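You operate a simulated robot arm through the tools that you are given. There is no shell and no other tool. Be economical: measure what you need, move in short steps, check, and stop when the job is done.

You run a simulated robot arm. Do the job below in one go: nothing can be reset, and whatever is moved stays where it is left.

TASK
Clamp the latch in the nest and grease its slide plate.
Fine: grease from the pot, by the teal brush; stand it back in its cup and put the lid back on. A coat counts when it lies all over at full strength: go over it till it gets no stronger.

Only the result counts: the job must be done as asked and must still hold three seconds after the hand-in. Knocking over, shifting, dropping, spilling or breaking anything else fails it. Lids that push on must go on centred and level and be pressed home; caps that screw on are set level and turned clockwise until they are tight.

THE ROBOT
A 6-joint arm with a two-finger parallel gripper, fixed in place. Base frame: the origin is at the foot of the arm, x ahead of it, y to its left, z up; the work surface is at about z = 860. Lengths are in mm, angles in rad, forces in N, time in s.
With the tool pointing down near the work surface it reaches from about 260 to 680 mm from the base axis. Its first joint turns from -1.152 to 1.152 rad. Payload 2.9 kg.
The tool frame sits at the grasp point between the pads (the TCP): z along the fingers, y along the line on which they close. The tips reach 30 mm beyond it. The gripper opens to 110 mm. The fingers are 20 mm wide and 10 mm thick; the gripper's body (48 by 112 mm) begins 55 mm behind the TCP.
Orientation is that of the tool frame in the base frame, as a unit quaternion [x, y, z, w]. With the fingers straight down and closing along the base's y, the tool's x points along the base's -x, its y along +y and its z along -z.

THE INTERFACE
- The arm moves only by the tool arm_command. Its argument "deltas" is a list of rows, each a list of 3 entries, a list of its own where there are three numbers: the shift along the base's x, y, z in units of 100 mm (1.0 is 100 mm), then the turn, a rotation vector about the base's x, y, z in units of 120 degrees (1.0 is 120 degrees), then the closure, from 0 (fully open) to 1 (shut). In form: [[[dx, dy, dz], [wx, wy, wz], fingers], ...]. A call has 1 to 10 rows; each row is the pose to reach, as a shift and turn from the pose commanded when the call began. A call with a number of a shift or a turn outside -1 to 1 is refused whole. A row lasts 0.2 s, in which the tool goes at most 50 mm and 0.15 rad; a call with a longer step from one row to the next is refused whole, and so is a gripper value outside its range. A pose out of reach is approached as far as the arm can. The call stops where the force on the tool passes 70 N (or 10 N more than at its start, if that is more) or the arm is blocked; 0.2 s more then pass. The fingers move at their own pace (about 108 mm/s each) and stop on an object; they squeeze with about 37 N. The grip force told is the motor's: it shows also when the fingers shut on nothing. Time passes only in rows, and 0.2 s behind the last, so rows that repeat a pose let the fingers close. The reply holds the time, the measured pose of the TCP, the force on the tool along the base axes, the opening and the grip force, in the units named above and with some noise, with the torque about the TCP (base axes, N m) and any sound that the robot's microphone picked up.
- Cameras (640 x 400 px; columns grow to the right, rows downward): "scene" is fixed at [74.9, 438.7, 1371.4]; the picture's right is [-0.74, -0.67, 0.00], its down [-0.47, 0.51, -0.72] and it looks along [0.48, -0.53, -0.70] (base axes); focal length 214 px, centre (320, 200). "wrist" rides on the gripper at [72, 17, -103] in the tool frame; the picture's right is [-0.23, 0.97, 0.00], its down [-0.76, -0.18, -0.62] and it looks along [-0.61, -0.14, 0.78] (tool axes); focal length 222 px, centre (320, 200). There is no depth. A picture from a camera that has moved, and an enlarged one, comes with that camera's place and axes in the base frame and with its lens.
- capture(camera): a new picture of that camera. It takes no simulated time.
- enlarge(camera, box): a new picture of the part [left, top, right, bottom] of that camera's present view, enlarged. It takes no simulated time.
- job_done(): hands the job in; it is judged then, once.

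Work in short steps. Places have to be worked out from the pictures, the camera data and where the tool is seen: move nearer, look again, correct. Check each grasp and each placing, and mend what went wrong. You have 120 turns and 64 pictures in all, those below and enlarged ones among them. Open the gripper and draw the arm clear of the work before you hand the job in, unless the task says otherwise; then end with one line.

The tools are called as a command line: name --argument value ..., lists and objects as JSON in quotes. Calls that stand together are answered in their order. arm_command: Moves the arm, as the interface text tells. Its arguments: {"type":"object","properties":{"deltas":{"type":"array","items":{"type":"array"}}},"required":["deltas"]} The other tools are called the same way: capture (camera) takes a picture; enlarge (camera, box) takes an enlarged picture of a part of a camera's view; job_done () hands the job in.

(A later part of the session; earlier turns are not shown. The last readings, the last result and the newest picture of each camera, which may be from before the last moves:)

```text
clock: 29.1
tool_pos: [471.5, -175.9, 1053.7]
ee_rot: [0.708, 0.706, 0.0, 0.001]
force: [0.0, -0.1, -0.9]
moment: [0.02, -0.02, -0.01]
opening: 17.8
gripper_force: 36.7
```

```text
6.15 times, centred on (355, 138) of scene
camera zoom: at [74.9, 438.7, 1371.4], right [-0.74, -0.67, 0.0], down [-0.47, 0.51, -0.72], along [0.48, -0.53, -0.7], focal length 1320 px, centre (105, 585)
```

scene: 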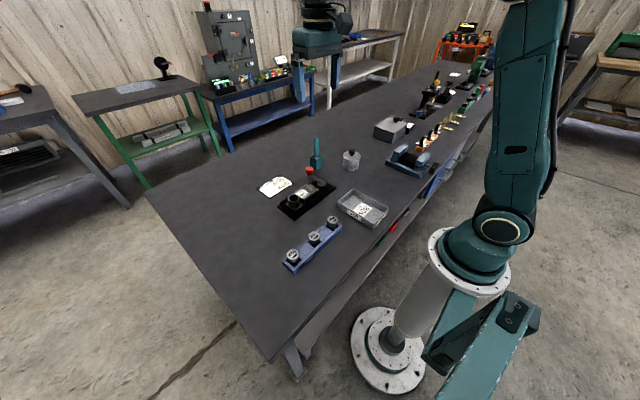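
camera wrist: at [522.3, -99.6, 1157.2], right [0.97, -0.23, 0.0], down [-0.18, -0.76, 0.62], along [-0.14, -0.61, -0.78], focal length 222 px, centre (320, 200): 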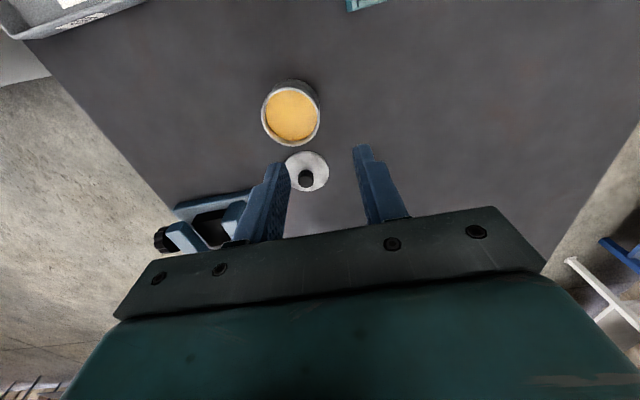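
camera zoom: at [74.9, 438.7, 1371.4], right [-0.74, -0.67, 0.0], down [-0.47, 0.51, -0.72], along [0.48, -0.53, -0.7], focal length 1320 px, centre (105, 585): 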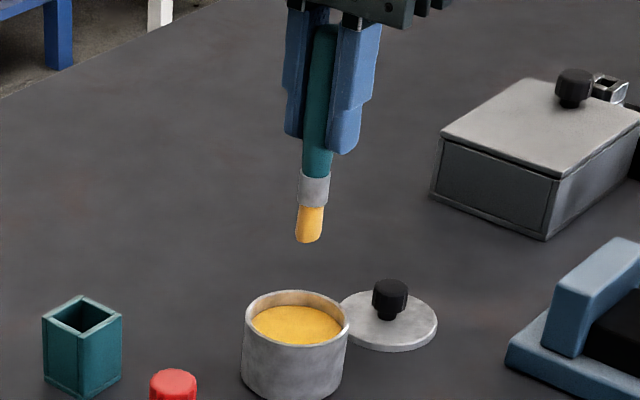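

The bristles are loaded with grease. I carry the brush at height over to the slide plate, about (457, 66).

arm_command --deltas '[[[-0.1, 0.4, 0.05], [0, 0, 0], 1], [[-0.2, 0.8, 0.05], [0, 0, 0], 1], [[-0.3, 1.0, 0.05], [0, 0, 0], 1]]'

arm_command --deltas '[[[0.0, 0.4, 0], [0, 0, 0], 1], [[0.05, 0.8, 0], [0, 0, 0], 1], [[0.1, 1.0, 0], [0, 0, 0], 1]]'

arm_command --deltas '[[[0.05, 0.3, -0.1], [0, 0, 0], 1], [[0.06, 0.42, -0.25], [0, 0, 0], 1]]'

enlarge --camera "wrist" --box '[220, 50, 420, 200]'

enlarge --camera "scene" --box '[275, 150, 339, 206]'

```text
clock: 29.9
tool_pos: [440.6, -75.8, 1057.8]
ee_rot: [0.708, 0.706, 0.001, 0.001]
force: [-0.2, 0.3, -0.2]
moment: [-0.03, -0.02, 0.01]
opening: 17.9
gripper_force: 37.1
```

```text
clock: 30.7
tool_pos: [450.7, 24.9, 1057.7]
ee_rot: [0.709, 0.705, 0.0, 0.0]
force: [0.2, 0.9, -1.0]
moment: [0.0, 0.05, 0.01]
opening: 18.0
gripper_force: 36.9
```

```text
clock: 31.3
tool_pos: [457.1, 67.2, 1032.4]
ee_rot: [0.708, 0.706, 0.001, 0.0]
force: [-0.1, 0.3, -0.7]
moment: [0.06, 0.0, 0.0]
opening: 17.7
gripper_force: 37.0
```

```text
2.67 times, centred on (320, 125) of wrist
camera zoom: at [474.1, 140.0, 1134.0], right [0.97, -0.23, 0.0], down [-0.18, -0.76, 0.62], along [-0.14, -0.61, -0.78], focal length 592 px, centre (320, 400)
```

zoom: 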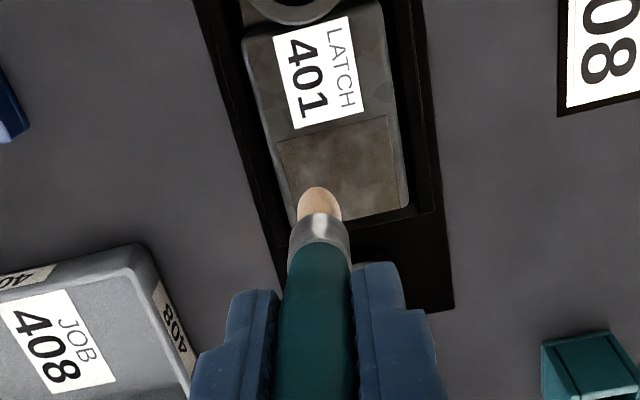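

```text
7.14 times, centred on (307, 178) of scene
camera zoom: at [74.9, 438.7, 1371.4], right [-0.74, -0.67, 0.0], down [-0.47, 0.51, -0.72], along [0.48, -0.53, -0.7], focal length 1532 px, centre (413, 357)
```

zoom: 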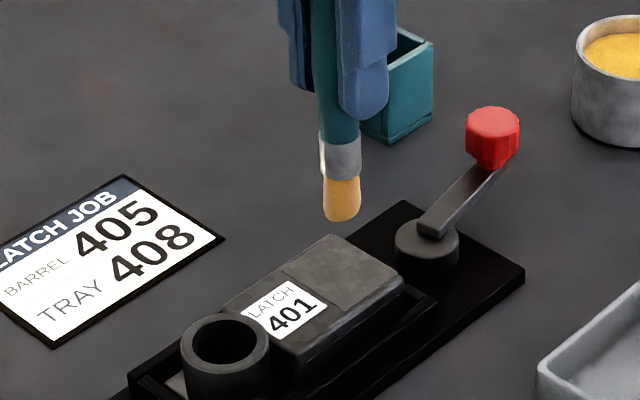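

The plate comes out at about x 445–485, y 48–83, z about 902. I move to its centre and lower slowly to find contact.

arm_command --deltas '[[[0.07, -0.01, -0.1], [0, 0, 0], 1], [[0.07, -0.01, -0.2], [0, 0, 0], 1], [[0.07, -0.01, -0.26], [0, 0, 0], 1]]'

arm_command --deltas '[[[0, 0, -0.02], [0, 0, 0], 1], [[0, 0, -0.04], [0, 0, 0], 1]]'

```text
clock: 32.1
tool_pos: [463.0, 64.8, 1005.1]
ee_rot: [0.708, 0.706, 0.001, 0.001]
force: [0.0, -0.4, -0.4]
moment: [0.05, 0.03, -0.01]
opening: 17.9
gripper_force: 36.9
```

```text
clock: 32.7
tool_pos: [463.8, 65.3, 1001.3]
ee_rot: [0.709, 0.706, 0.0, 0.0]
force: [0.1, 0.4, -0.5]
moment: [-0.04, 0.01, 0.02]
opening: 17.6
gripper_force: 37.1
```

arm_command --deltas '[[[0, 0, -0.02], [0, 0, 0], 1], [[0, 0, -0.04], [0, 0, 0], 1], [[0, 0, -0.06], [0, 0, 0], 1]]'

enlarge --camera "scene" --box '[285, 160, 333, 202]'

```text
clock: 33.5
tool_pos: [463.9, 65.1, 996.7]
ee_rot: [0.708, 0.706, 0.001, 0.0]
force: [-0.1, -0.7, -0.2]
moment: [0.01, -0.01, -0.02]
opening: 17.8
gripper_force: 36.9
```

```text
9.52 times, centred on (309, 181) of scene
camera zoom: at [74.9, 438.7, 1371.4], right [-0.74, -0.67, 0.0], down [-0.47, 0.51, -0.72], along [0.48, -0.53, -0.7], focal length 2043 px, centre (425, 381)
```

zoom: 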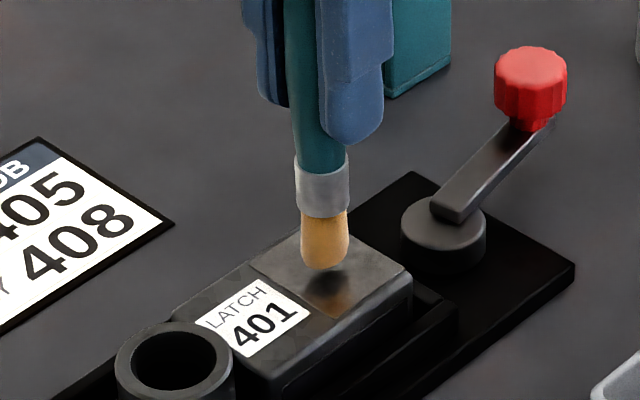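

Close to contact; continuing in 2 mm steps.

arm_command --deltas '[[[0, 0, -0.02], [0, 0, 0], 1], [[0, 0, -0.04], [0, 0, 0], 1]]'

arm_command --deltas '[[[0, 0, -0.015], [0, 0, 0], 1], [[0, 0, -0.03], [0, 0, 0], 1]]'

```text
clock: 34.1
tool_pos: [463.9, 64.0, 992.8]
ee_rot: [0.708, 0.706, 0.001, 0.0]
force: [0.1, 0.3, -1.0]
moment: [0.01, -0.02, -0.01]
opening: 17.9
gripper_force: 36.9
```

```text
clock: 34.7
tool_pos: [463.0, 64.1, 989.8]
ee_rot: [0.708, 0.706, 0.0, 0.001]
force: [-0.3, 0.4, 0.0]
moment: [-0.01, 0.02, 0.01]
opening: 17.9
gripper_force: 36.4
```

arm_command --deltas '[[[0, 0, -0.015], [0, 0, 0], 1], [[0, 0, -0.03], [0, 0, 0], 1]]'

enlarge --camera "scene" --box '[285, 160, 333, 202]'

```text
clock: 35.3
tool_pos: [462.7, 65.3, 987.7]
ee_rot: [0.708, 0.706, 0.002, 0.002]
force: [-7.8, -3.0, 27.8]
moment: [-0.13, 0.69, 0.0]
opening: 17.9
gripper_force: 36.7
```

```text
9.52 times, centred on (309, 181) of scene
camera zoom: at [74.3, 438.6, 1371.5], right [-0.74, -0.67, 0.0], down [-0.47, 0.51, -0.72], along [0.48, -0.53, -0.7], focal length 2043 px, centre (425, 381)
```

zoom: 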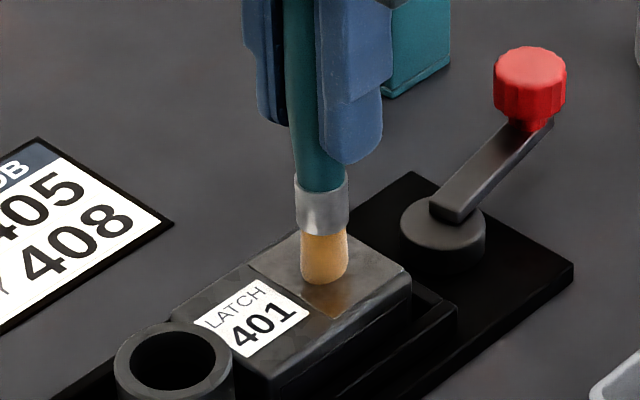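

Contact at TCP about 988 (plate near z 889); the plate centre then is about (466, 62). I ease the pressure and sweep a zig-zag over the plate.

arm_command --deltas '[[[-0.07, -0.08, 0.007], [0, 0, 0], 1], [[-0.139, -0.16, 0.007], [0, 0, 0], 1], [[-0.139, -0.02, 0.007], [0, 0, 0], 1], [[-0.139, 0.11, 0.007], [0, 0, 0], 1], [[-0.07, 0.11, 0.007], [0, 0, 0], 1], [[-0.07, -0.02, 0.007], [0, 0, 0], 1], [[-0.07, -0.16, 0.007], [0, 0, 0], 1]]'

enlarge --camera "scene" --box '[285, 160, 333, 202]'

```text
clock: 36.9
tool_pos: [456.0, 50.3, 987.4]
ee_rot: [0.707, 0.707, 0.002, 0.0]
force: [0.6, 6.2, 12.3]
moment: [0.59, -0.08, -0.01]
opening: 18.0
gripper_force: 36.8
```

```text
9.52 times, centred on (309, 181) of scene
camera zoom: at [74.7, 438.9, 1371.4], right [-0.74, -0.67, 0.0], down [-0.47, 0.51, -0.72], along [0.48, -0.53, -0.7], focal length 2043 px, centre (425, 381)
```

zoom: 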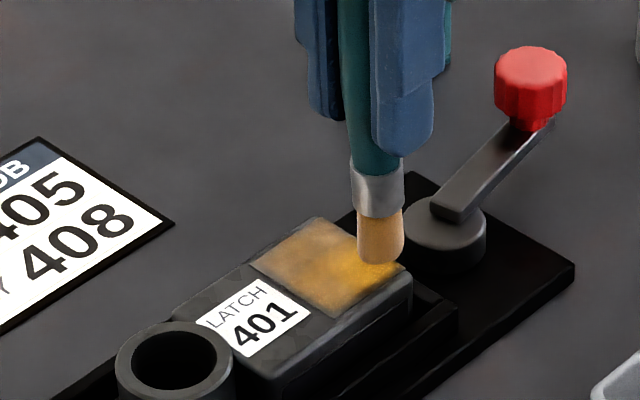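

The coat spreads; the far part is still weaker. I carry on over the rest of the plate.

arm_command --deltas '[[[0.09, 0.0, 0], [0, 0, 0], 1], [[0.09, 0.14, 0], [0, 0, 0], 1], [[0.09, 0.27, 0], [0, 0, 0], 1], [[0.17, 0.27, 0], [0, 0, 0], 1], [[0.17, 0.13, 0], [0, 0, 0], 1], [[0.17, 0.0, 0], [0, 0, 0], 1], [[0.245, 0.0, 0], [0, 0, 0], 1], [[0.245, 0.14, 0], [0, 0, 0], 1], [[0.245, 0.27, 0], [0, 0, 0], 1]]'

arm_command --deltas '[[[0, 0, 0.3], [0, 0, 0], 1], [[0, 0, 0.6], [0, 0, 0], 1]]'

enlarge --camera "scene" --box '[285, 150, 333, 202]'

enlarge --camera "wrist" --box '[240, 60, 400, 180]'

```text
clock: 38.9
tool_pos: [481.4, 75.9, 986.4]
ee_rot: [0.709, 0.705, 0.001, 0.001]
force: [0.6, -0.6, -0.8]
moment: [-0.03, -0.01, -0.02]
opening: 17.6
gripper_force: 37.0
```

```text
clock: 39.5
tool_pos: [480.7, 76.8, 1047.7]
ee_rot: [0.709, 0.706, 0.001, 0.001]
force: [-0.6, -0.2, -0.3]
moment: [0.0, 0.0, 0.02]
opening: 18.0
gripper_force: 37.4
```

```text
7.69 times, centred on (309, 176) of scene
camera zoom: at [74.9, 438.7, 1371.4], right [-0.74, -0.67, 0.0], down [-0.47, 0.51, -0.72], along [0.48, -0.53, -0.7], focal length 1650 px, centre (405, 385)
```

zoom: 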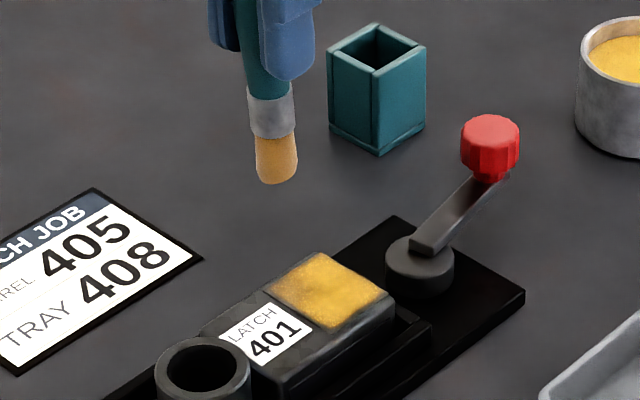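

```text
3.33 times, centred on (320, 120) of wrist
camera zoom: at [498.1, 149.1, 1149.5], right [0.97, -0.23, 0.0], down [-0.18, -0.76, 0.62], along [-0.14, -0.61, -0.78], focal length 740 px, centre (320, 467)
```

zoom: 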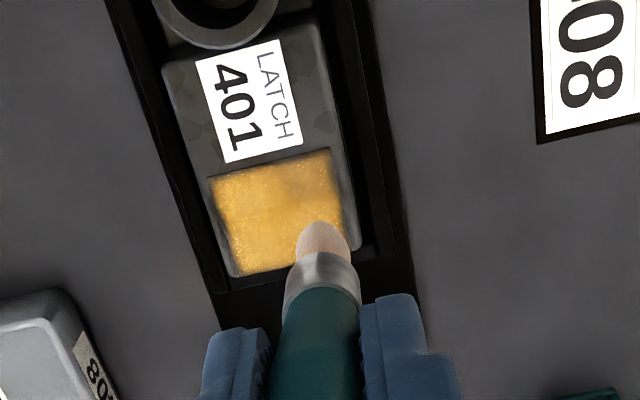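

The coat covers well, but it is weaker at the +x/+y corner and the brush looks spent. I fetch more grease for a second pass.

arm_command --deltas '[[[-0.1, -0.4, 0.1], [0, 0, 0], 1], [[-0.25, -0.8, 0.1], [0, 0, 0], 1], [[-0.35, -1.0, 0.1], [0, 0, 0], 1]]'

arm_command --deltas '[[[0, -0.4, 0], [0, 0, 0], 1], [[0.1, -0.8, 0], [0, 0, 0], 1], [[0.15, -1.0, 0], [0, 0, 0], 1]]'

arm_command --deltas '[[[0.05, -0.3, 0], [0, 0, 0], 1], [[0.1, -0.52, -0.1], [0, 0, 0], 1], [[0.1, -0.52, -0.4], [0, 0, 0], 1]]'

```text
clock: 40.3
tool_pos: [446.5, -24.8, 1057.3]
ee_rot: [0.708, 0.706, 0.0, 0.0]
force: [-1.3, 0.2, -0.3]
moment: [0.02, 0.04, 0.02]
opening: 17.7
gripper_force: 37.4
```

```text
clock: 41.1
tool_pos: [461.0, -124.1, 1058.1]
ee_rot: [0.709, 0.706, 0.001, 0.001]
force: [0.4, 0.2, -0.9]
moment: [0.04, 0.04, 0.01]
opening: 17.8
gripper_force: 37.7
```

```text
clock: 41.9
tool_pos: [472.3, -174.9, 1017.6]
ee_rot: [0.708, 0.706, 0.0, 0.001]
force: [0.3, -0.6, -0.4]
moment: [-0.02, -0.01, 0.01]
opening: 17.8
gripper_force: 37.0
```

The brush is above the pot at about (471, −175.5). I dip gently until it touches the bottom or the grease takes it, and raise it.

arm_command --deltas '[[[-0.01, -0.01, -0.15], [0, 0, 0], 1], [[-0.01, -0.01, -0.25], [0, 0, 0], 1], [[-0.01, -0.01, -0.31], [0, 0, 0], 1], [[0.01, -0.01, -0.31], [0, 0, 0], 1], [[-0.01, -0.01, -0.31], [0, 0, 0], 1]]'

arm_command --deltas '[[[0, 0, 0.3], [0, 0, 0], 1], [[0, 0, 0.7], [0, 0, 0], 1]]'

enlarge --camera "scene" --box '[320, 105, 390, 170]'

```text
clock: 43.1
tool_pos: [469.9, -177.6, 986.3]
ee_rot: [0.708, 0.706, 0.0, 0.001]
force: [-0.1, 0.3, -0.4]
moment: [0.01, -0.01, -0.02]
opening: 17.9
gripper_force: 36.6
```

```text
clock: 43.7
tool_pos: [469.1, -177.9, 1056.7]
ee_rot: [0.709, 0.706, 0.0, 0.0]
force: [-0.1, -0.3, 0.9]
moment: [0.03, 0.0, 0.03]
opening: 18.2
gripper_force: 36.9
```

```text
6.15 times, centred on (355, 138) of scene
camera zoom: at [74.9, 438.7, 1371.4], right [-0.74, -0.67, 0.0], down [-0.47, 0.51, -0.72], along [0.48, -0.53, -0.7], focal length 1320 px, centre (105, 585)
```

zoom: 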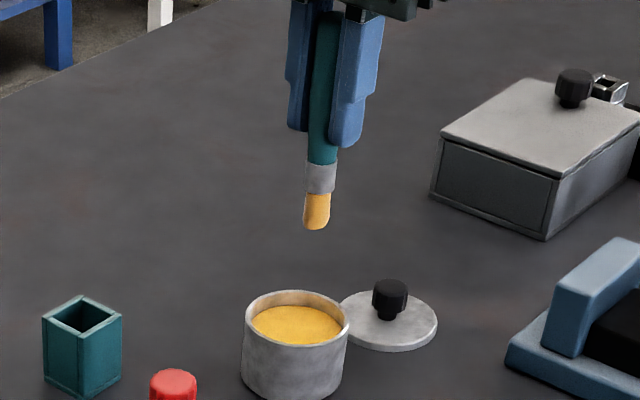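

The bristles are loaded again. Back over to the plate for the second pass.

arm_command --deltas '[[[-0.1, 0.4, 0.0], [0, 0, 0], 1], [[-0.2, 0.8, 0.0], [0, 0, 0], 1], [[-0.25, 1.0, 0.0], [0, 0, 0], 1]]'

arm_command --deltas '[[[0.0, 0.4, 0], [0, 0, 0], 1], [[0.05, 0.8, 0], [0, 0, 0], 1], [[0.15, 1.0, 0], [0, 0, 0], 1]]'

arm_command --deltas '[[[0.15, 0.3, 0], [0, 0, 0], 1], [[0.21, 0.54, -0.3], [0, 0, 0], 1], [[0.21, 0.54, -0.6], [0, 0, 0], 1]]'

```text
clock: 44.5
tool_pos: [445.7, -76.6, 1057.9]
ee_rot: [0.708, 0.706, 0.001, 0.001]
force: [-0.3, -0.9, -0.1]
moment: [-0.01, 0.0, -0.03]
opening: 17.7
gripper_force: 36.5
```

```text
clock: 45.3
tool_pos: [460.3, 23.2, 1056.3]
ee_rot: [0.708, 0.706, 0.0, 0.001]
force: [0.2, 0.5, 0.1]
moment: [-0.03, -0.01, 0.0]
opening: 17.7
gripper_force: 37.2
```

```text
clock: 46.1
tool_pos: [481.0, 76.1, 996.3]
ee_rot: [0.708, 0.706, 0.001, 0.0]
force: [-0.1, 0.4, -0.1]
moment: [0.01, 0.0, 0.01]
opening: 17.8
gripper_force: 37.0
```

Over the +x/+y corner. I lower slowly to contact there.

arm_command --deltas '[[[0, 0, -0.05], [0, 0, 0], 1], [[0, 0, -0.08], [0, 0, 0], 1], [[0, 0, -0.1], [0, 0, 0], 1]]'

arm_command --deltas '[[[0, 0, -0.01], [0, 0, 0], 1], [[0, 0, -0.02], [0, 0, 0], 1]]'

```text
clock: 46.9
tool_pos: [482.0, 76.3, 986.9]
ee_rot: [0.708, 0.706, 0.0, 0.0]
force: [-0.4, -0.3, 5.9]
moment: [-0.02, 0.16, -0.01]
opening: 17.8
gripper_force: 37.1
```

```text
clock: 47.5
tool_pos: [481.3, 76.2, 986.1]
ee_rot: [0.708, 0.706, 0.002, 0.002]
force: [-6.1, -2.7, 25.7]
moment: [-0.15, 0.42, -0.01]
opening: 17.5
gripper_force: 36.8
```

Contact at TCP about 986.5. I sweep the whole plate at about 12 N.

arm_command --deltas '[[[0.0, -0.14, 0.008], [0, 0, 0], 1], [[0.0, -0.28, 0.008], [0, 0, 0], 1], [[-0.08, -0.28, 0.008], [0, 0, 0], 1], [[-0.08, -0.14, 0.008], [0, 0, 0], 1], [[-0.08, 0.01, 0.008], [0, 0, 0], 1], [[-0.16, 0.01, 0.008], [0, 0, 0], 1], [[-0.16, -0.14, 0.008], [0, 0, 0], 1], [[-0.16, -0.28, 0.008], [0, 0, 0], 1]]'

arm_command --deltas '[[[-0.08, 0.0, 0], [0, 0, 0], 1], [[-0.08, 0.14, 0], [0, 0, 0], 1], [[-0.08, 0.29, 0], [0, 0, 0], 1], [[-0.15, 0.29, 0], [0, 0, 0], 1], [[-0.15, 0.14, 0], [0, 0, 0], 1], [[-0.15, 0.0, 0], [0, 0, 0], 1], [[0.0, 0.0, 0], [0, 0, 0], 1], [[0.16, 0.0, 0], [0, 0, 0], 1]]'

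enlarge --camera "scene" --box '[285, 150, 333, 202]'

```text
clock: 49.3
tool_pos: [465.0, 50.2, 986.1]
ee_rot: [0.708, 0.706, 0.002, -0.001]
force: [-0.9, 8.5, 18.6]
moment: [0.74, 0.01, -0.03]
opening: 17.7
gripper_force: 36.2
```

```text
clock: 51.1
tool_pos: [480.4, 48.5, 985.1]
ee_rot: [0.709, 0.706, 0.0, 0.0]
force: [-11.6, -0.3, 27.6]
moment: [0.12, 1.0, 0.04]
opening: 18.0
gripper_force: 37.0
```

```text
7.69 times, centred on (309, 176) of scene
camera zoom: at [74.2, 438.7, 1371.5], right [-0.74, -0.67, 0.0], down [-0.47, 0.51, -0.72], along [0.48, -0.53, -0.7], focal length 1650 px, centre (405, 385)
```

zoom: 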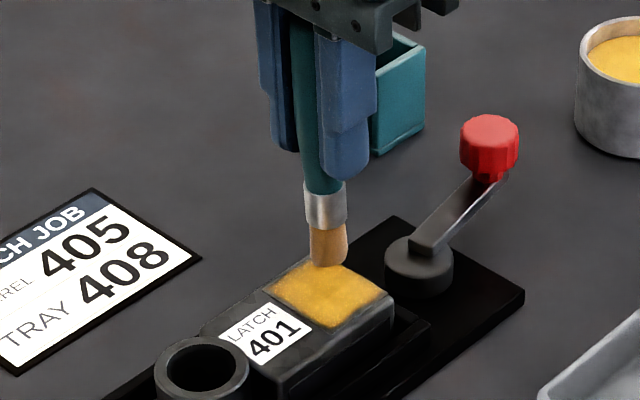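

Nearly uniform. I run once along the +x, +y and −x edges, then lift and look.

arm_command --deltas '[[[0.02, 0.14, 0.006], [0, 0, 0], 1], [[0.02, 0.29, 0.006], [0, 0, 0], 1], [[-0.15, 0.29, 0.006], [0, 0, 0], 1], [[-0.32, 0.29, 0.006], [0, 0, 0], 1], [[-0.33, 0.14, 0.006], [0, 0, 0], 1], [[-0.33, 0.0, 0.006], [0, 0, 0], 1], [[-0.33, 0.0, 0.3], [0, 0, 0], 1], [[-0.33, -0.2, 0.65], [0, 0, 0], 1]]'

enlarge --camera "scene" --box '[288, 168, 328, 202]'

enlarge --camera "wrist" --box '[260, 40, 400, 145]'

```text
clock: 52.9
tool_pos: [446.9, 27.2, 1049.2]
ee_rot: [0.709, 0.705, 0.0, 0.001]
force: [0.3, 0.4, 0.8]
moment: [0.0, -0.03, -0.01]
opening: 17.4
gripper_force: 37.3
```

```text
11.76 times, centred on (308, 185) of scene
camera zoom: at [74.9, 438.7, 1371.5], right [-0.74, -0.67, 0.0], down [-0.47, 0.51, -0.72], along [0.48, -0.53, -0.7], focal length 2523 px, centre (461, 376)
```

zoom: 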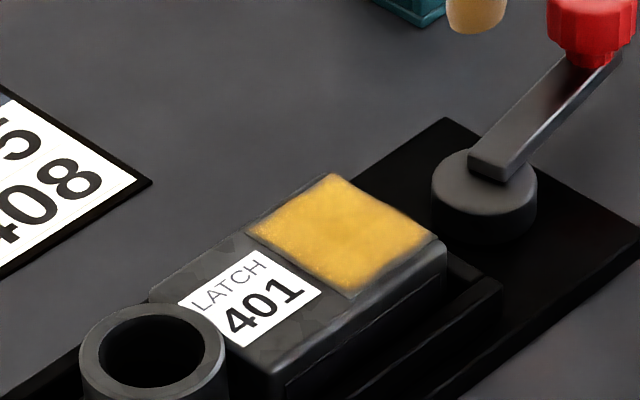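

```text
3.81 times, centred on (330, 92) of wrist
camera zoom: at [464.4, 101.6, 1151.9], right [0.97, -0.23, 0.0], down [-0.18, -0.76, 0.62], along [-0.14, -0.61, -0.78], focal length 846 px, centre (282, 610)
```

zoom: 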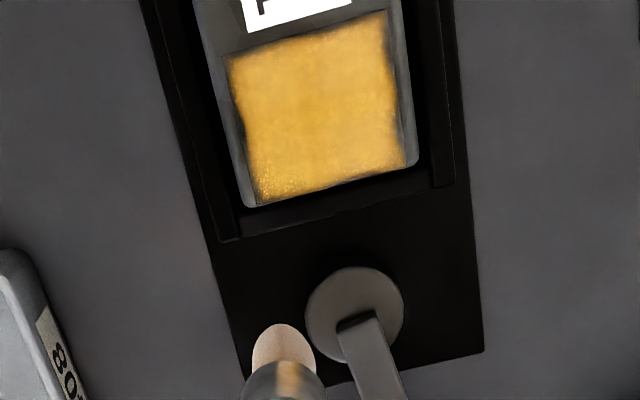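

The coat is nearly even; only the −x edge looks slightly thin. I take one more load for a final pass with the edges.

arm_command --deltas '[[[0, -0.4, 0.08], [0, 0, 0], 1], [[0, -0.8, 0.08], [0, 0, 0], 1], [[0.0, -1.0, 0.08], [0, 0, 0], 1]]'

arm_command --deltas '[[[0.1, -0.4, 0], [0, 0, 0], 1], [[0.2, -0.8, 0], [0, 0, 0], 1], [[0.24, -1.0, 0], [0, 0, 0], 1], [[0.24, -1.0, -0.3], [0, 0, 0], 1]]'

```text
clock: 53.7
tool_pos: [449.9, -71.7, 1058.6]
ee_rot: [0.708, 0.706, 0.0, 0.001]
force: [-0.4, -0.2, 0.3]
moment: [0.05, -0.01, 0.0]
opening: 17.8
gripper_force: 37.0
```

```text
clock: 54.7
tool_pos: [471.8, -170.3, 1027.6]
ee_rot: [0.708, 0.706, 0.001, 0.001]
force: [0.4, 0.3, 0.5]
moment: [0.01, -0.01, 0.03]
opening: 17.7
gripper_force: 36.9
```

arm_command --deltas '[[[-0.01, -0.05, -0.15], [0, 0, 0], 1], [[-0.01, -0.05, -0.3], [0, 0, 0], 1], [[-0.01, -0.05, -0.42], [0, 0, 0], 1], [[-0.01, -0.05, -0.42], [0, 0, 0], 1], [[-0.01, -0.05, -0.1], [0, 0, 0], 1], [[-0.01, -0.05, 0.3], [0, 0, 0], 1]]'

arm_command --deltas '[[[-0.1, 0.4, 0.0], [0, 0, 0], 1], [[-0.2, 0.8, 0.0], [0, 0, 0], 1], [[-0.25, 1.0, 0.0], [0, 0, 0], 1]]'

arm_command --deltas '[[[0.0, 0.4, 0], [0, 0, 0], 1], [[0.0, 0.8, 0], [0, 0, 0], 1], [[0.0, 1.0, 0], [0, 0, 0], 1]]'

```text
clock: 56.1
tool_pos: [471.9, -176.0, 1059.0]
ee_rot: [0.708, 0.706, 0.001, 0.002]
force: [0.3, 0.4, -0.6]
moment: [0.03, -0.01, 0.02]
opening: 17.7
gripper_force: 37.0
```

```text
clock: 56.9
tool_pos: [446.6, -76.1, 1058.8]
ee_rot: [0.708, 0.706, 0.001, 0.001]
force: [0.0, 0.8, -0.5]
moment: [-0.01, -0.01, 0.01]
opening: 17.6
gripper_force: 37.9
```

```text
clock: 57.7
tool_pos: [445.8, 23.6, 1059.0]
ee_rot: [0.709, 0.705, 0.0, 0.001]
force: [-0.6, 1.4, -0.9]
moment: [0.0, 0.0, -0.01]
opening: 17.5
gripper_force: 37.1
```

Now down at the −x edge, (448, 48), to contact.

arm_command --deltas '[[[0.02, 0.24, -0.2], [0, 0, 0], 1], [[0.02, 0.24, -0.55], [0, 0, 0], 1], [[0.02, 0.24, -0.7], [0, 0, 0], 1], [[0.02, 0.24, -0.73], [0, 0, 0], 1]]'

arm_command --deltas '[[[0, 0, -0.012], [0, 0, 0], 1], [[0, 0, -0.02], [0, 0, 0], 1]]'

```text
clock: 58.7
tool_pos: [447.1, 48.3, 986.0]
ee_rot: [0.708, 0.706, 0.001, 0.001]
force: [-0.7, -0.1, 5.6]
moment: [0.0, 0.08, 0.0]
opening: 18.0
gripper_force: 37.0
```

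```text
clock: 59.3
tool_pos: [448.7, 46.8, 984.9]
ee_rot: [0.708, 0.706, 0.002, 0.002]
force: [-5.7, -1.8, 27.5]
moment: [-0.09, 0.5, -0.03]
opening: 18.0
gripper_force: 37.2
```

Contact. Full sweep: −x edge first, then columns to the +x edge, then back round the edges.

arm_command --deltas '[[[0.0, 0.15, 0.007], [0, 0, 0], 1], [[0.0, 0.3, 0.007], [0, 0, 0], 1], [[0.08, 0.3, 0.007], [0, 0, 0], 1], [[0.08, 0.15, 0.007], [0, 0, 0], 1], [[0.08, 0.0, 0.007], [0, 0, 0], 1], [[0.16, 0.0, 0.007], [0, 0, 0], 1], [[0.16, 0.15, 0.007], [0, 0, 0], 1], [[0.16, 0.3, 0.007], [0, 0, 0], 1], [[0.25, 0.3, 0.007], [0, 0, 0], 1], [[0.25, 0.15, 0.007], [0, 0, 0], 1]]'

arm_command --deltas '[[[0.0, -0.15, 0], [0, 0, 0], 1], [[0.09, -0.15, 0], [0, 0, 0], 1], [[0.09, 0.0, 0], [0, 0, 0], 1], [[0.09, 0.15, 0], [0, 0, 0], 1], [[-0.08, 0.16, 0], [0, 0, 0], 1], [[-0.26, 0.16, 0], [0, 0, 0], 1], [[-0.26, 0.0, 0], [0, 0, 0], 1], [[-0.26, -0.15, 0], [0, 0, 0], 1], [[-0.08, -0.16, 0], [0, 0, 0], 1], [[0.08, -0.16, 0], [0, 0, 0], 1]]'

arm_command --deltas '[[[0, 0, 0.3], [0, 0, 0], 1], [[-0.2, -0.15, 0.6], [0, 0, 0], 1], [[-0.3, -0.25, 0.7], [0, 0, 0], 1]]'

enlarge --camera "scene" --box '[288, 168, 328, 202]'

enlarge --camera "wrist" --box '[260, 40, 400, 145]'

```text
clock: 61.5
tool_pos: [473.6, 63.2, 982.6]
ee_rot: [0.708, 0.706, 0.001, 0.0]
force: [0.9, 4.2, 8.8]
moment: [0.42, -0.01, 0.03]
opening: 18.0
gripper_force: 37.4
```

```text
clock: 63.7
tool_pos: [481.0, 47.1, 983.6]
ee_rot: [0.709, 0.705, 0.001, 0.0]
force: [-6.9, 0.2, 16.8]
moment: [0.1, 0.63, 0.02]
opening: 17.7
gripper_force: 37.2
```

```text
clock: 64.5
tool_pos: [450.5, 22.7, 1052.9]
ee_rot: [0.709, 0.705, 0.0, 0.0]
force: [0.1, -0.4, -0.2]
moment: [0.02, 0.02, -0.02]
opening: 17.6
gripper_force: 37.2
```

```text
11.76 times, centred on (308, 185) of scene
camera zoom: at [74.9, 438.7, 1371.4], right [-0.74, -0.67, 0.0], down [-0.47, 0.51, -0.72], along [0.48, -0.53, -0.7], focal length 2523 px, centre (461, 376)
```

zoom: 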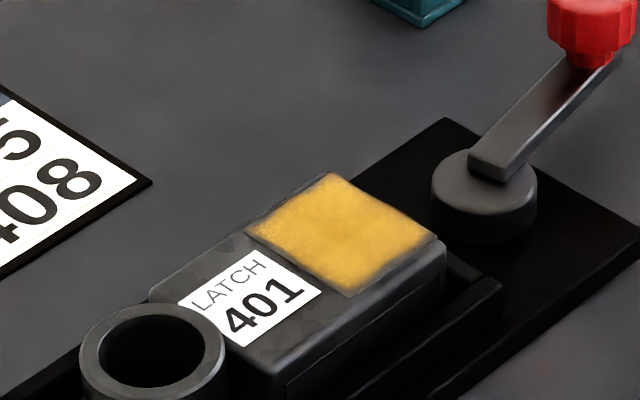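

```text
3.81 times, centred on (330, 92) of wrist
camera zoom: at [467.7, 94.5, 1155.8], right [0.97, -0.23, 0.0], down [-0.18, -0.76, 0.62], along [-0.14, -0.61, -0.78], focal length 846 px, centre (282, 610)
```

zoom: 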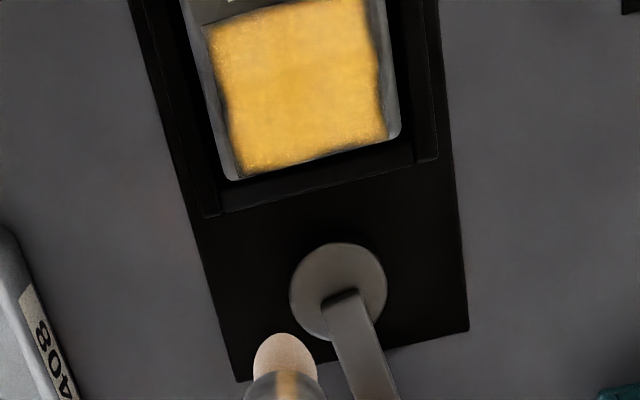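

The look no longer changes: the coat is at full strength. I carry the brush back over its cup; contact heights show it has slid up about 5 mm in the grip.

arm_command --deltas '[[[0.25, -0.15, 0.1], [0, 0, 0], 1], [[0.55, -0.4, 0.1], [0, 0, 0], 1], [[0.8, -0.7, 0.1], [0, 0, 0], 1]]'

arm_command --deltas '[[[0.25, -0.2, 0], [0, 0, 0], 1], [[0.393, -0.322, 0], [0, 0, 0], 1]]'

enlarge --camera "scene" --box '[290, 90, 346, 170]'

enlarge --camera "wrist" --box '[220, 70, 420, 220]'

```text
clock: 65.3
tool_pos: [531.7, -49.5, 1064.9]
ee_rot: [0.708, 0.706, 0.001, 0.001]
force: [-1.3, -0.4, -0.3]
moment: [0.01, 0.01, -0.03]
opening: 17.9
gripper_force: 36.8
```

```text
clock: 65.9
tool_pos: [570.5, -79.7, 1063.6]
ee_rot: [0.708, 0.706, 0.001, 0.0]
force: [0.2, -0.1, 0.5]
moment: [-0.02, 0.01, 0.03]
opening: 17.5
gripper_force: 37.0
```

```text
5.00 times, centred on (318, 130) of scene
camera zoom: at [74.9, 438.7, 1371.4], right [-0.74, -0.67, 0.0], down [-0.47, 0.51, -0.72], along [0.48, -0.53, -0.7], focal length 1072 px, centre (330, 550)
```

zoom: 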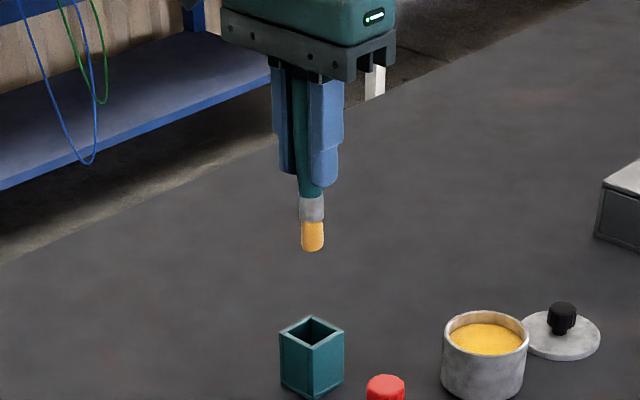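

```text
2.67 times, centred on (320, 145) of wrist
camera zoom: at [587.7, -7.1, 1165.8], right [0.97, -0.23, 0.0], down [-0.18, -0.76, 0.62], along [-0.14, -0.61, -0.78], focal length 592 px, centre (320, 347)
```

zoom: 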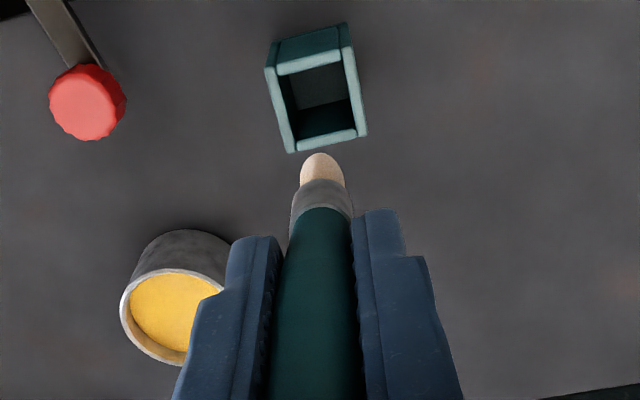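

The brush now leans a little (tip about 6 mm toward −y). I turn the tool about x by 0.06 rad to set it upright and lower until the tip is just above the cup, then look.

arm_command --deltas '[[[0, 0, -0.2], [0.029, 0, 0], 1], [[0, 0, -0.5], [0.029, 0, 0], 1]]'

enlarge --camera "scene" --box '[295, 110, 345, 170]'

enlarge --camera "wrist" --box '[240, 60, 400, 180]'

```text
clock: 66.5
tool_pos: [571.1, -81.3, 1013.9]
ee_rot: [0.708, 0.706, 0.022, -0.021]
force: [0.6, -0.3, -0.9]
moment: [-0.01, 0.0, -0.01]
opening: 17.7
gripper_force: 37.0
```

```text
6.67 times, centred on (320, 140) of scene
camera zoom: at [74.9, 438.7, 1371.4], right [-0.74, -0.67, 0.0], down [-0.47, 0.51, -0.72], along [0.48, -0.53, -0.7], focal length 1430 px, centre (320, 600)
```

zoom: 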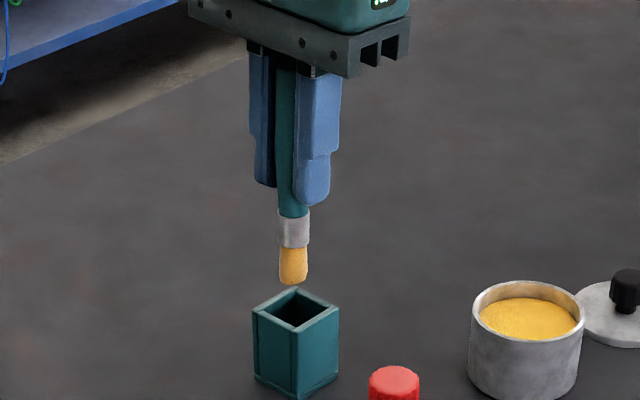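

```text
3.33 times, centred on (320, 120) of wrist
camera zoom: at [587.5, -14.3, 1120.0], right [0.97, -0.23, -0.01], down [-0.18, -0.8, 0.58], along [-0.14, -0.56, -0.82], focal length 740 px, centre (320, 467)
```

zoom: 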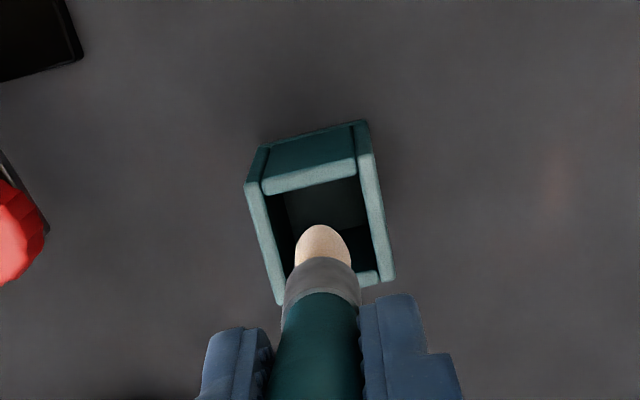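

Tip and cup line up ((571, −78) versus (570, −79)) and the brush looks upright. I lower it into the cup, slowly near the end.

arm_command --deltas '[[[0, 0, -0.12], [0.029, 0, 0], 1], [[0, 0, -0.24], [0.029, 0, 0], 1], [[0, 0, -0.36], [0.029, 0, 0], 1], [[0, 0, -0.46], [0.029, 0, 0], 1]]'

```text
clock: 67.5
tool_pos: [572.6, -81.4, 978.1]
ee_rot: [0.707, 0.704, 0.048, -0.034]
force: [-6.3, -7.6, 58.5]
moment: [0.35, 0.6, 0.09]
opening: 18.0
gripper_force: 36.8
```

I added the turn twice by mistake and it met resistance (58 N). I back straight out, undo the extra turn, and look.

arm_command --deltas '[[[0, 0, 0.15], [0, 0, 0], 1], [[0, 0, 0.3], [-0.015, 0, 0], 1], [[0, 0, 0.46], [-0.029, 0, 0], 1]]'

enlarge --camera "scene" --box '[295, 110, 345, 170]'

enlarge --camera "wrist" --box '[240, 60, 400, 180]'

```text
clock: 68.3
tool_pos: [569.8, -80.0, 1013.6]
ee_rot: [0.708, 0.706, 0.021, -0.021]
force: [0.1, -0.1, -0.1]
moment: [-0.01, 0.0, 0.0]
opening: 17.9
gripper_force: 37.0
```

```text
6.67 times, centred on (320, 140) of scene
camera zoom: at [74.9, 438.7, 1371.4], right [-0.74, -0.67, 0.0], down [-0.47, 0.51, -0.72], along [0.48, -0.53, -0.7], focal length 1430 px, centre (320, 600)
```

zoom: 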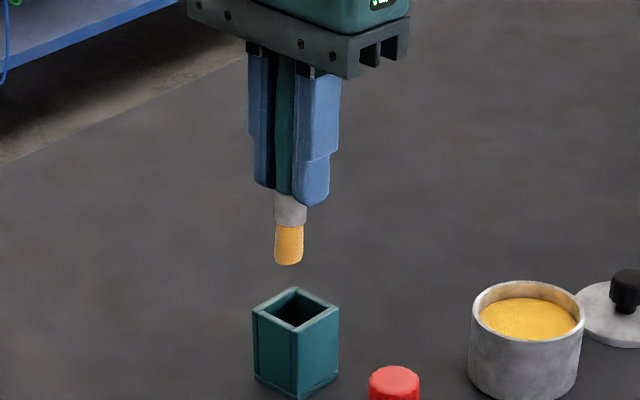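

```text
3.33 times, centred on (320, 120) of wrist
camera zoom: at [587.3, -13.3, 1119.9], right [0.97, -0.23, -0.01], down [-0.18, -0.8, 0.58], along [-0.14, -0.56, -0.82], focal length 740 px, centre (320, 467)
```

zoom: 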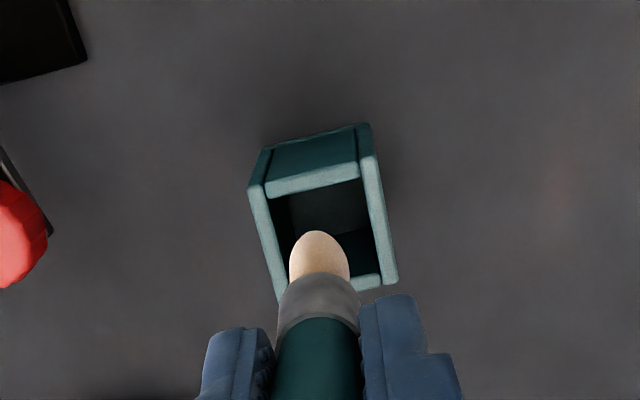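

The brush slid further up in the grip and now leans slightly to +y; the cup did not move. I take out about 0.05 rad and shift 0.5 mm, then check once.

arm_command --deltas '[[[0, -0.005, -0.05], [-0.024, 0, 0], 1], [[0, -0.005, -0.22], [-0.024, 0, 0], 1]]'

enlarge --camera "wrist" --box '[260, 80, 380, 170]'

```text
clock: 68.9
tool_pos: [570.1, -79.7, 991.9]
ee_rot: [0.708, 0.706, 0.005, -0.004]
force: [-0.1, 0.3, -0.2]
moment: [0.01, -0.02, 0.01]
opening: 17.7
gripper_force: 36.9
```

```text
4.44 times, centred on (320, 125) of wrist
camera zoom: at [587.4, -8.9, 1094.3], right [0.97, -0.23, 0.0], down [-0.18, -0.77, 0.62], along [-0.14, -0.6, -0.79], focal length 987 px, centre (320, 533)
```

zoom: 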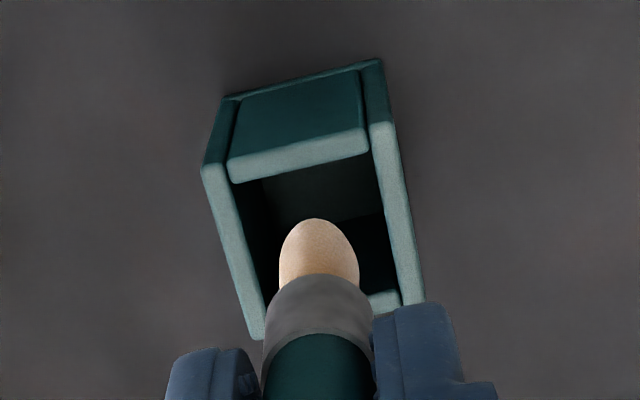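

The tip should shift about 1 mm in −x and 3 mm in −y relative to the cup centre. I do that, then descend in small steps watching the force.

arm_command --deltas '[[[-0.01, -0.03, -0.02], [0, 0, 0], 1], [[-0.01, -0.03, -0.14], [0, 0, 0], 1], [[-0.01, -0.03, -0.24], [0, 0, 0], 1], [[-0.01, -0.03, -0.28], [0, 0, 0], 1]]'

```text
clock: 69.9
tool_pos: [569.8, -85.3, 964.6]
ee_rot: [0.709, 0.706, 0.005, -0.004]
force: [0.0, 0.2, -0.7]
moment: [0.0, 0.01, 0.0]
opening: 17.5
gripper_force: 37.7
```

No resistance. Continue down in small steps.

arm_command --deltas '[[[0, 0, -0.06], [0, 0, 0], 1], [[0, 0, -0.12], [0, 0, 0], 1]]'

enlarge --camera "scene" --box '[295, 110, 345, 170]'

```text
clock: 70.5
tool_pos: [569.3, -84.1, 952.0]
ee_rot: [0.708, 0.706, 0.004, -0.003]
force: [-0.1, 0.8, 0.1]
moment: [0.07, 0.03, 0.01]
opening: 17.8
gripper_force: 37.1
```

```text
6.67 times, centred on (320, 140) of scene
camera zoom: at [74.9, 438.7, 1371.4], right [-0.74, -0.67, 0.0], down [-0.47, 0.51, -0.72], along [0.48, -0.53, -0.7], focal length 1430 px, centre (320, 600)
```

zoom: 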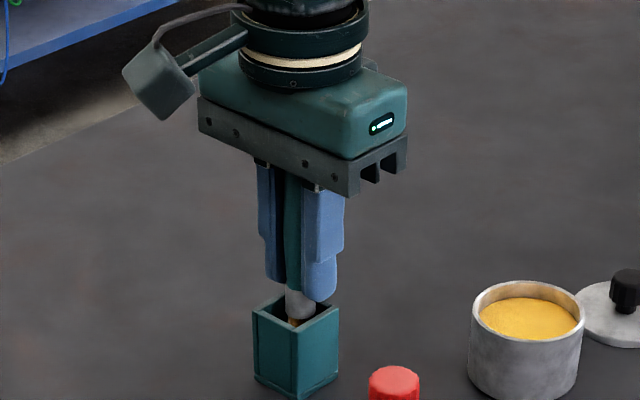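

The bristles are inside the cup, with about 20 mm still to go. I lower further with care for the fingertips over the rim.

arm_command --deltas '[[[0, 0, -0.05], [0, 0, 0], 1], [[0, 0, -0.1], [0, 0, 0], 1]]'

arm_command --deltas '[[[0, 0, -0.02], [0, 0, 0], 1], [[0, 0, -0.04], [0, 0, 0], 1]]'

```text
clock: 71.1
tool_pos: [569.3, -84.1, 940.6]
ee_rot: [0.708, 0.706, 0.004, -0.004]
force: [0.1, -0.1, -0.7]
moment: [-0.01, 0.02, 0.0]
opening: 18.0
gripper_force: 37.2
```

```text
clock: 71.7
tool_pos: [569.3, -82.6, 940.7]
ee_rot: [0.708, 0.706, 0.005, -0.003]
force: [-7.9, 0.5, 20.1]
moment: [-0.18, 0.49, 0.02]
opening: 17.7
gripper_force: 37.2
```

Contact at TCP about 941 (20 N). I raise 1.5 mm, open the fingers gently and look.

arm_command --deltas '[[[0, 0, 0.035], [0, 0, 0], 1], [[0, 0, 0.035], [0, 0, 0], 0.8], [[0, 0, 0.035], [0, 0, 0], 0.75], [[0, 0, 0.035], [0, 0, 0], 0.7]]'

enlarge --camera "scene" --box '[295, 110, 345, 170]'

```text
clock: 72.7
tool_pos: [569.3, -83.9, 941.7]
ee_rot: [0.708, 0.706, 0.004, -0.004]
force: [-0.1, -0.3, 0.7]
moment: [-0.03, -0.02, 0.01]
opening: 32.9
gripper_force: 0.0
```

```text
6.67 times, centred on (320, 140) of scene
camera zoom: at [74.9, 438.7, 1371.4], right [-0.74, -0.67, 0.0], down [-0.47, 0.51, -0.72], along [0.48, -0.53, -0.7], focal length 1430 px, centre (320, 600)
```

zoom: 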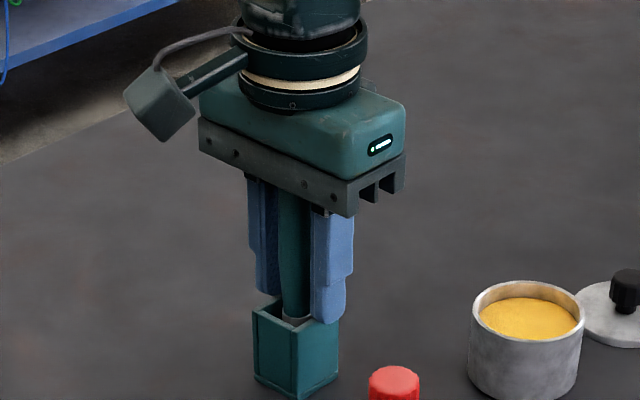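

The brush has dropped home and stands as before. I rise straight up and re-level the tool.

arm_command --deltas '[[[0, 0.02, 0.3], [0, 0, 0], 0.6], [[0, 0.02, 0.7], [0, 0, 0], 0.6], [[0, 0.02, 1.0], [0, 0, 0], 0.6]]'

arm_command --deltas '[[[-0.2, -0.35, 0.1], [-0.0054, 0, 0], 0.6], [[-0.5, -0.7, 0.1], [-0.0054, 0, 0], 0.6], [[-0.8, -1.0, 0.1], [-0.0054, 0, 0], 0.6]]'

arm_command --deltas '[[[-0.1, -0.3, -0.3], [0, 0, 0], 0.6], [[-0.19, -0.6, -0.6], [0, 0, 0], 0.6], [[-0.19, -0.9, -0.9], [0, 0, 0], 0.6]]'

```text
clock: 73.5
tool_pos: [569.6, -81.5, 1040.8]
ee_rot: [0.709, 0.705, 0.004, -0.003]
force: [0.1, -0.2, 0.2]
moment: [0.0, -0.05, -0.01]
opening: 44.0
gripper_force: 0.0
```

```text
clock: 74.3
tool_pos: [488.6, -182.4, 1050.8]
ee_rot: [0.708, 0.706, 0.001, 0.001]
force: [0.1, 0.5, -0.5]
moment: [0.01, -0.03, -0.01]
opening: 43.9
gripper_force: 0.1
```

```text
clock: 75.1
tool_pos: [470.9, -270.7, 962.9]
ee_rot: [0.709, 0.706, 0.0, 0.001]
force: [0.9, -0.7, -0.1]
moment: [-0.02, 0.02, 0.0]
opening: 43.9
gripper_force: 0.0
```

I descend on the lid knob at its known place (470.3, −272.7) and grip it.

arm_command --deltas '[[[-0.005, -0.02, -0.3], [0, 0, 0], 0.6], [[-0.005, -0.02, -0.55], [0, 0, 0], 0.6], [[-0.005, -0.02, -0.655], [0, 0, 0], 0.6], [[-0.005, -0.02, -0.655], [0, 0, 0], 0.85], [[-0.005, -0.02, -0.655], [0, 0, 0], 1], [[-0.005, -0.02, -0.655], [0, 0, 0], 1]]'

arm_command --deltas '[[[0, 0, 0.1], [0, 0, 0], 1], [[0, 0, 0.5], [0, 0, 0], 1], [[0, 0, 0.85], [0, 0, 0], 1]]'

enlarge --camera "scene" --box '[280, 115, 385, 185]'

```text
clock: 76.5
tool_pos: [470.4, -273.3, 895.9]
ee_rot: [0.708, 0.706, 0.001, 0.001]
force: [0.5, -0.1, 0.4]
moment: [0.0, 0.0, 0.0]
opening: 22.1
gripper_force: 36.9
```

```text
clock: 77.3
tool_pos: [470.3, -272.9, 981.2]
ee_rot: [0.709, 0.705, 0.0, 0.002]
force: [0.8, 0.3, -0.4]
moment: [-0.02, -0.03, -0.01]
opening: 22.5
gripper_force: 37.3
```

```text
5.71 times, centred on (332, 150) of scene
camera zoom: at [74.9, 438.7, 1371.4], right [-0.74, -0.67, 0.0], down [-0.47, 0.51, -0.72], along [0.48, -0.53, -0.7], focal length 1226 px, centre (249, 486)
```

zoom: 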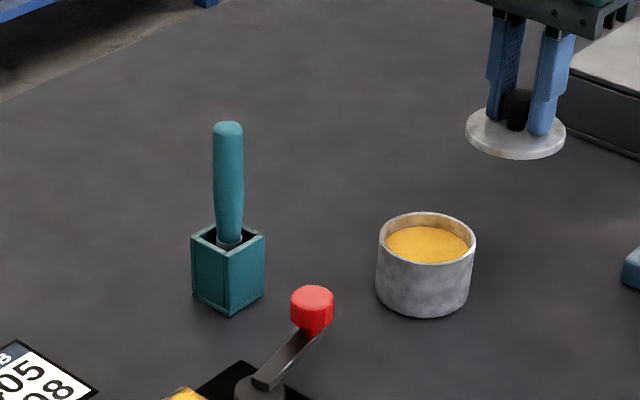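

The brush stands upright, the pot is unmoved and the lid is held. I carry it over the pot and lower to just above the rim.

arm_command --deltas '[[[0, 0.33, 0], [0, 0, 0], 1], [[0, 0.66, 0], [0, 0, 0], 1], [[0.002, 0.982, 0], [0, 0, 0], 1], [[0.002, 0.982, -0.2], [0, 0, 0], 1], [[0.002, 0.982, -0.31], [0, 0, 0], 1]]'

enlarge --camera "scene" --box '[330, 130, 380, 170]'

```text
clock: 78.5
tool_pos: [470.3, -174.8, 949.8]
ee_rot: [0.708, 0.706, 0.0, 0.001]
force: [-0.5, 0.3, -1.0]
moment: [0.02, 0.01, 0.01]
opening: 22.4
gripper_force: 37.3
```

```text
10.00 times, centred on (355, 150) of scene
camera zoom: at [74.9, 438.7, 1371.4], right [-0.74, -0.67, 0.0], down [-0.47, 0.51, -0.72], along [0.48, -0.53, -0.7], focal length 2145 px, centre (-30, 700)
```

zoom: 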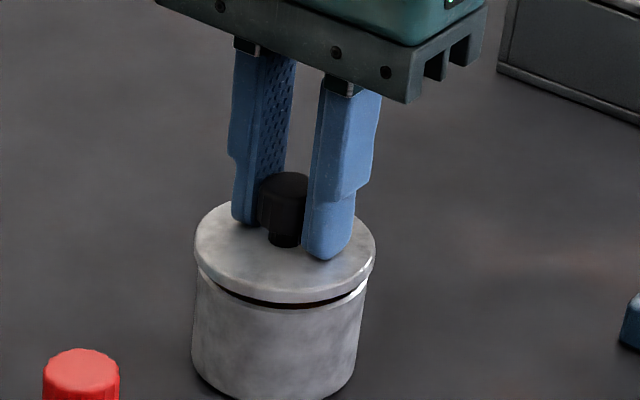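

The lid is centred a few millimetres above the rim. I lower slowly and press.

arm_command --deltas '[[[0, 0, -0.03], [0, 0, 0], 1], [[0, 0, -0.06], [0, 0, 0], 1], [[0, 0, -0.09], [0, 0, 0], 1]]'

arm_command --deltas '[[[0, 0, -0.02], [0, 0, 0], 1], [[0, 0, -0.04], [0, 0, 0], 1]]'

```text
clock: 79.3
tool_pos: [469.9, -176.7, 942.7]
ee_rot: [0.709, 0.705, 0.0, 0.002]
force: [-1.4, -2.6, 10.3]
moment: [0.17, 0.17, 0.01]
opening: 22.4
gripper_force: 36.8
```

```text
clock: 79.9
tool_pos: [470.4, -176.2, 941.3]
ee_rot: [0.708, 0.706, 0.002, 0.004]
force: [-16.0, 2.6, 57.4]
moment: [0.37, 0.65, -0.05]
opening: 22.3
gripper_force: 37.2
```

57 N without a snap yet, at about the home height. I press a little more.

arm_command --deltas '[[[0.0, 0, -0.005], [0, 0, 0], 1], [[0.0, 0, -0.012], [0, 0, 0], 1], [[0.0, 0, -0.02], [0, 0, 0], 1]]'

```text
clock: 80.7
tool_pos: [471.5, -176.2, 941.4]
ee_rot: [0.708, 0.706, 0.003, 0.006]
force: [-1.1, 0.0, 5.7]
moment: [0.04, 0.19, 0.01]
opening: 22.6
gripper_force: 37.0
stopped in row 3: the force on the tool passed its limit at 71 N (the readings are from after the stop); the commanded pose is now the measured one
```

No snap heard. I release, rise 60 mm while re-levelling, and look at the lid.

arm_command --deltas '[[[0, 0, 0], [0, 0, 0], 0.8], [[0, 0, 0], [0, 0, 0], 0.6], [[0, 0, 0.3], [0.0, 0.006, 0], 0.6], [[0, 0, 0.6], [-0.0, 0.006, 0], 0.6], [[0, 0, 0.6], [-0.0, 0.006, 0], 1]]'

enlarge --camera "scene" --box '[330, 140, 374, 176]'

```text
clock: 81.9
tool_pos: [471.7, -176.0, 1002.6]
ee_rot: [0.709, 0.706, -0.002, 0.0]
force: [-0.3, -0.5, -0.7]
moment: [0.05, 0.01, -0.01]
opening: 0.0
gripper_force: 36.8
```

```text
11.11 times, centred on (352, 158) of scene
camera zoom: at [74.9, 438.7, 1371.4], right [-0.74, -0.67, 0.0], down [-0.47, 0.51, -0.72], along [0.48, -0.53, -0.7], focal length 2383 px, centre (-36, 667)
```

zoom: 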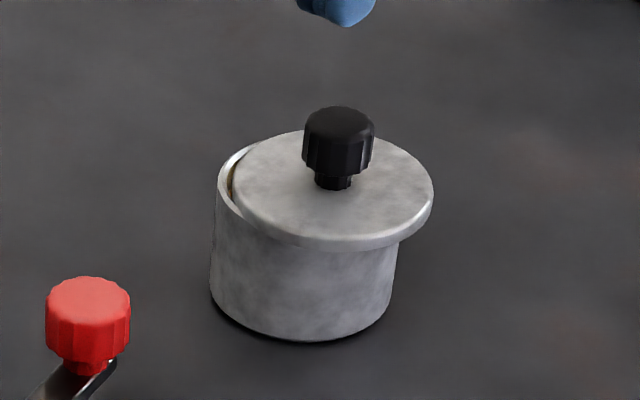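

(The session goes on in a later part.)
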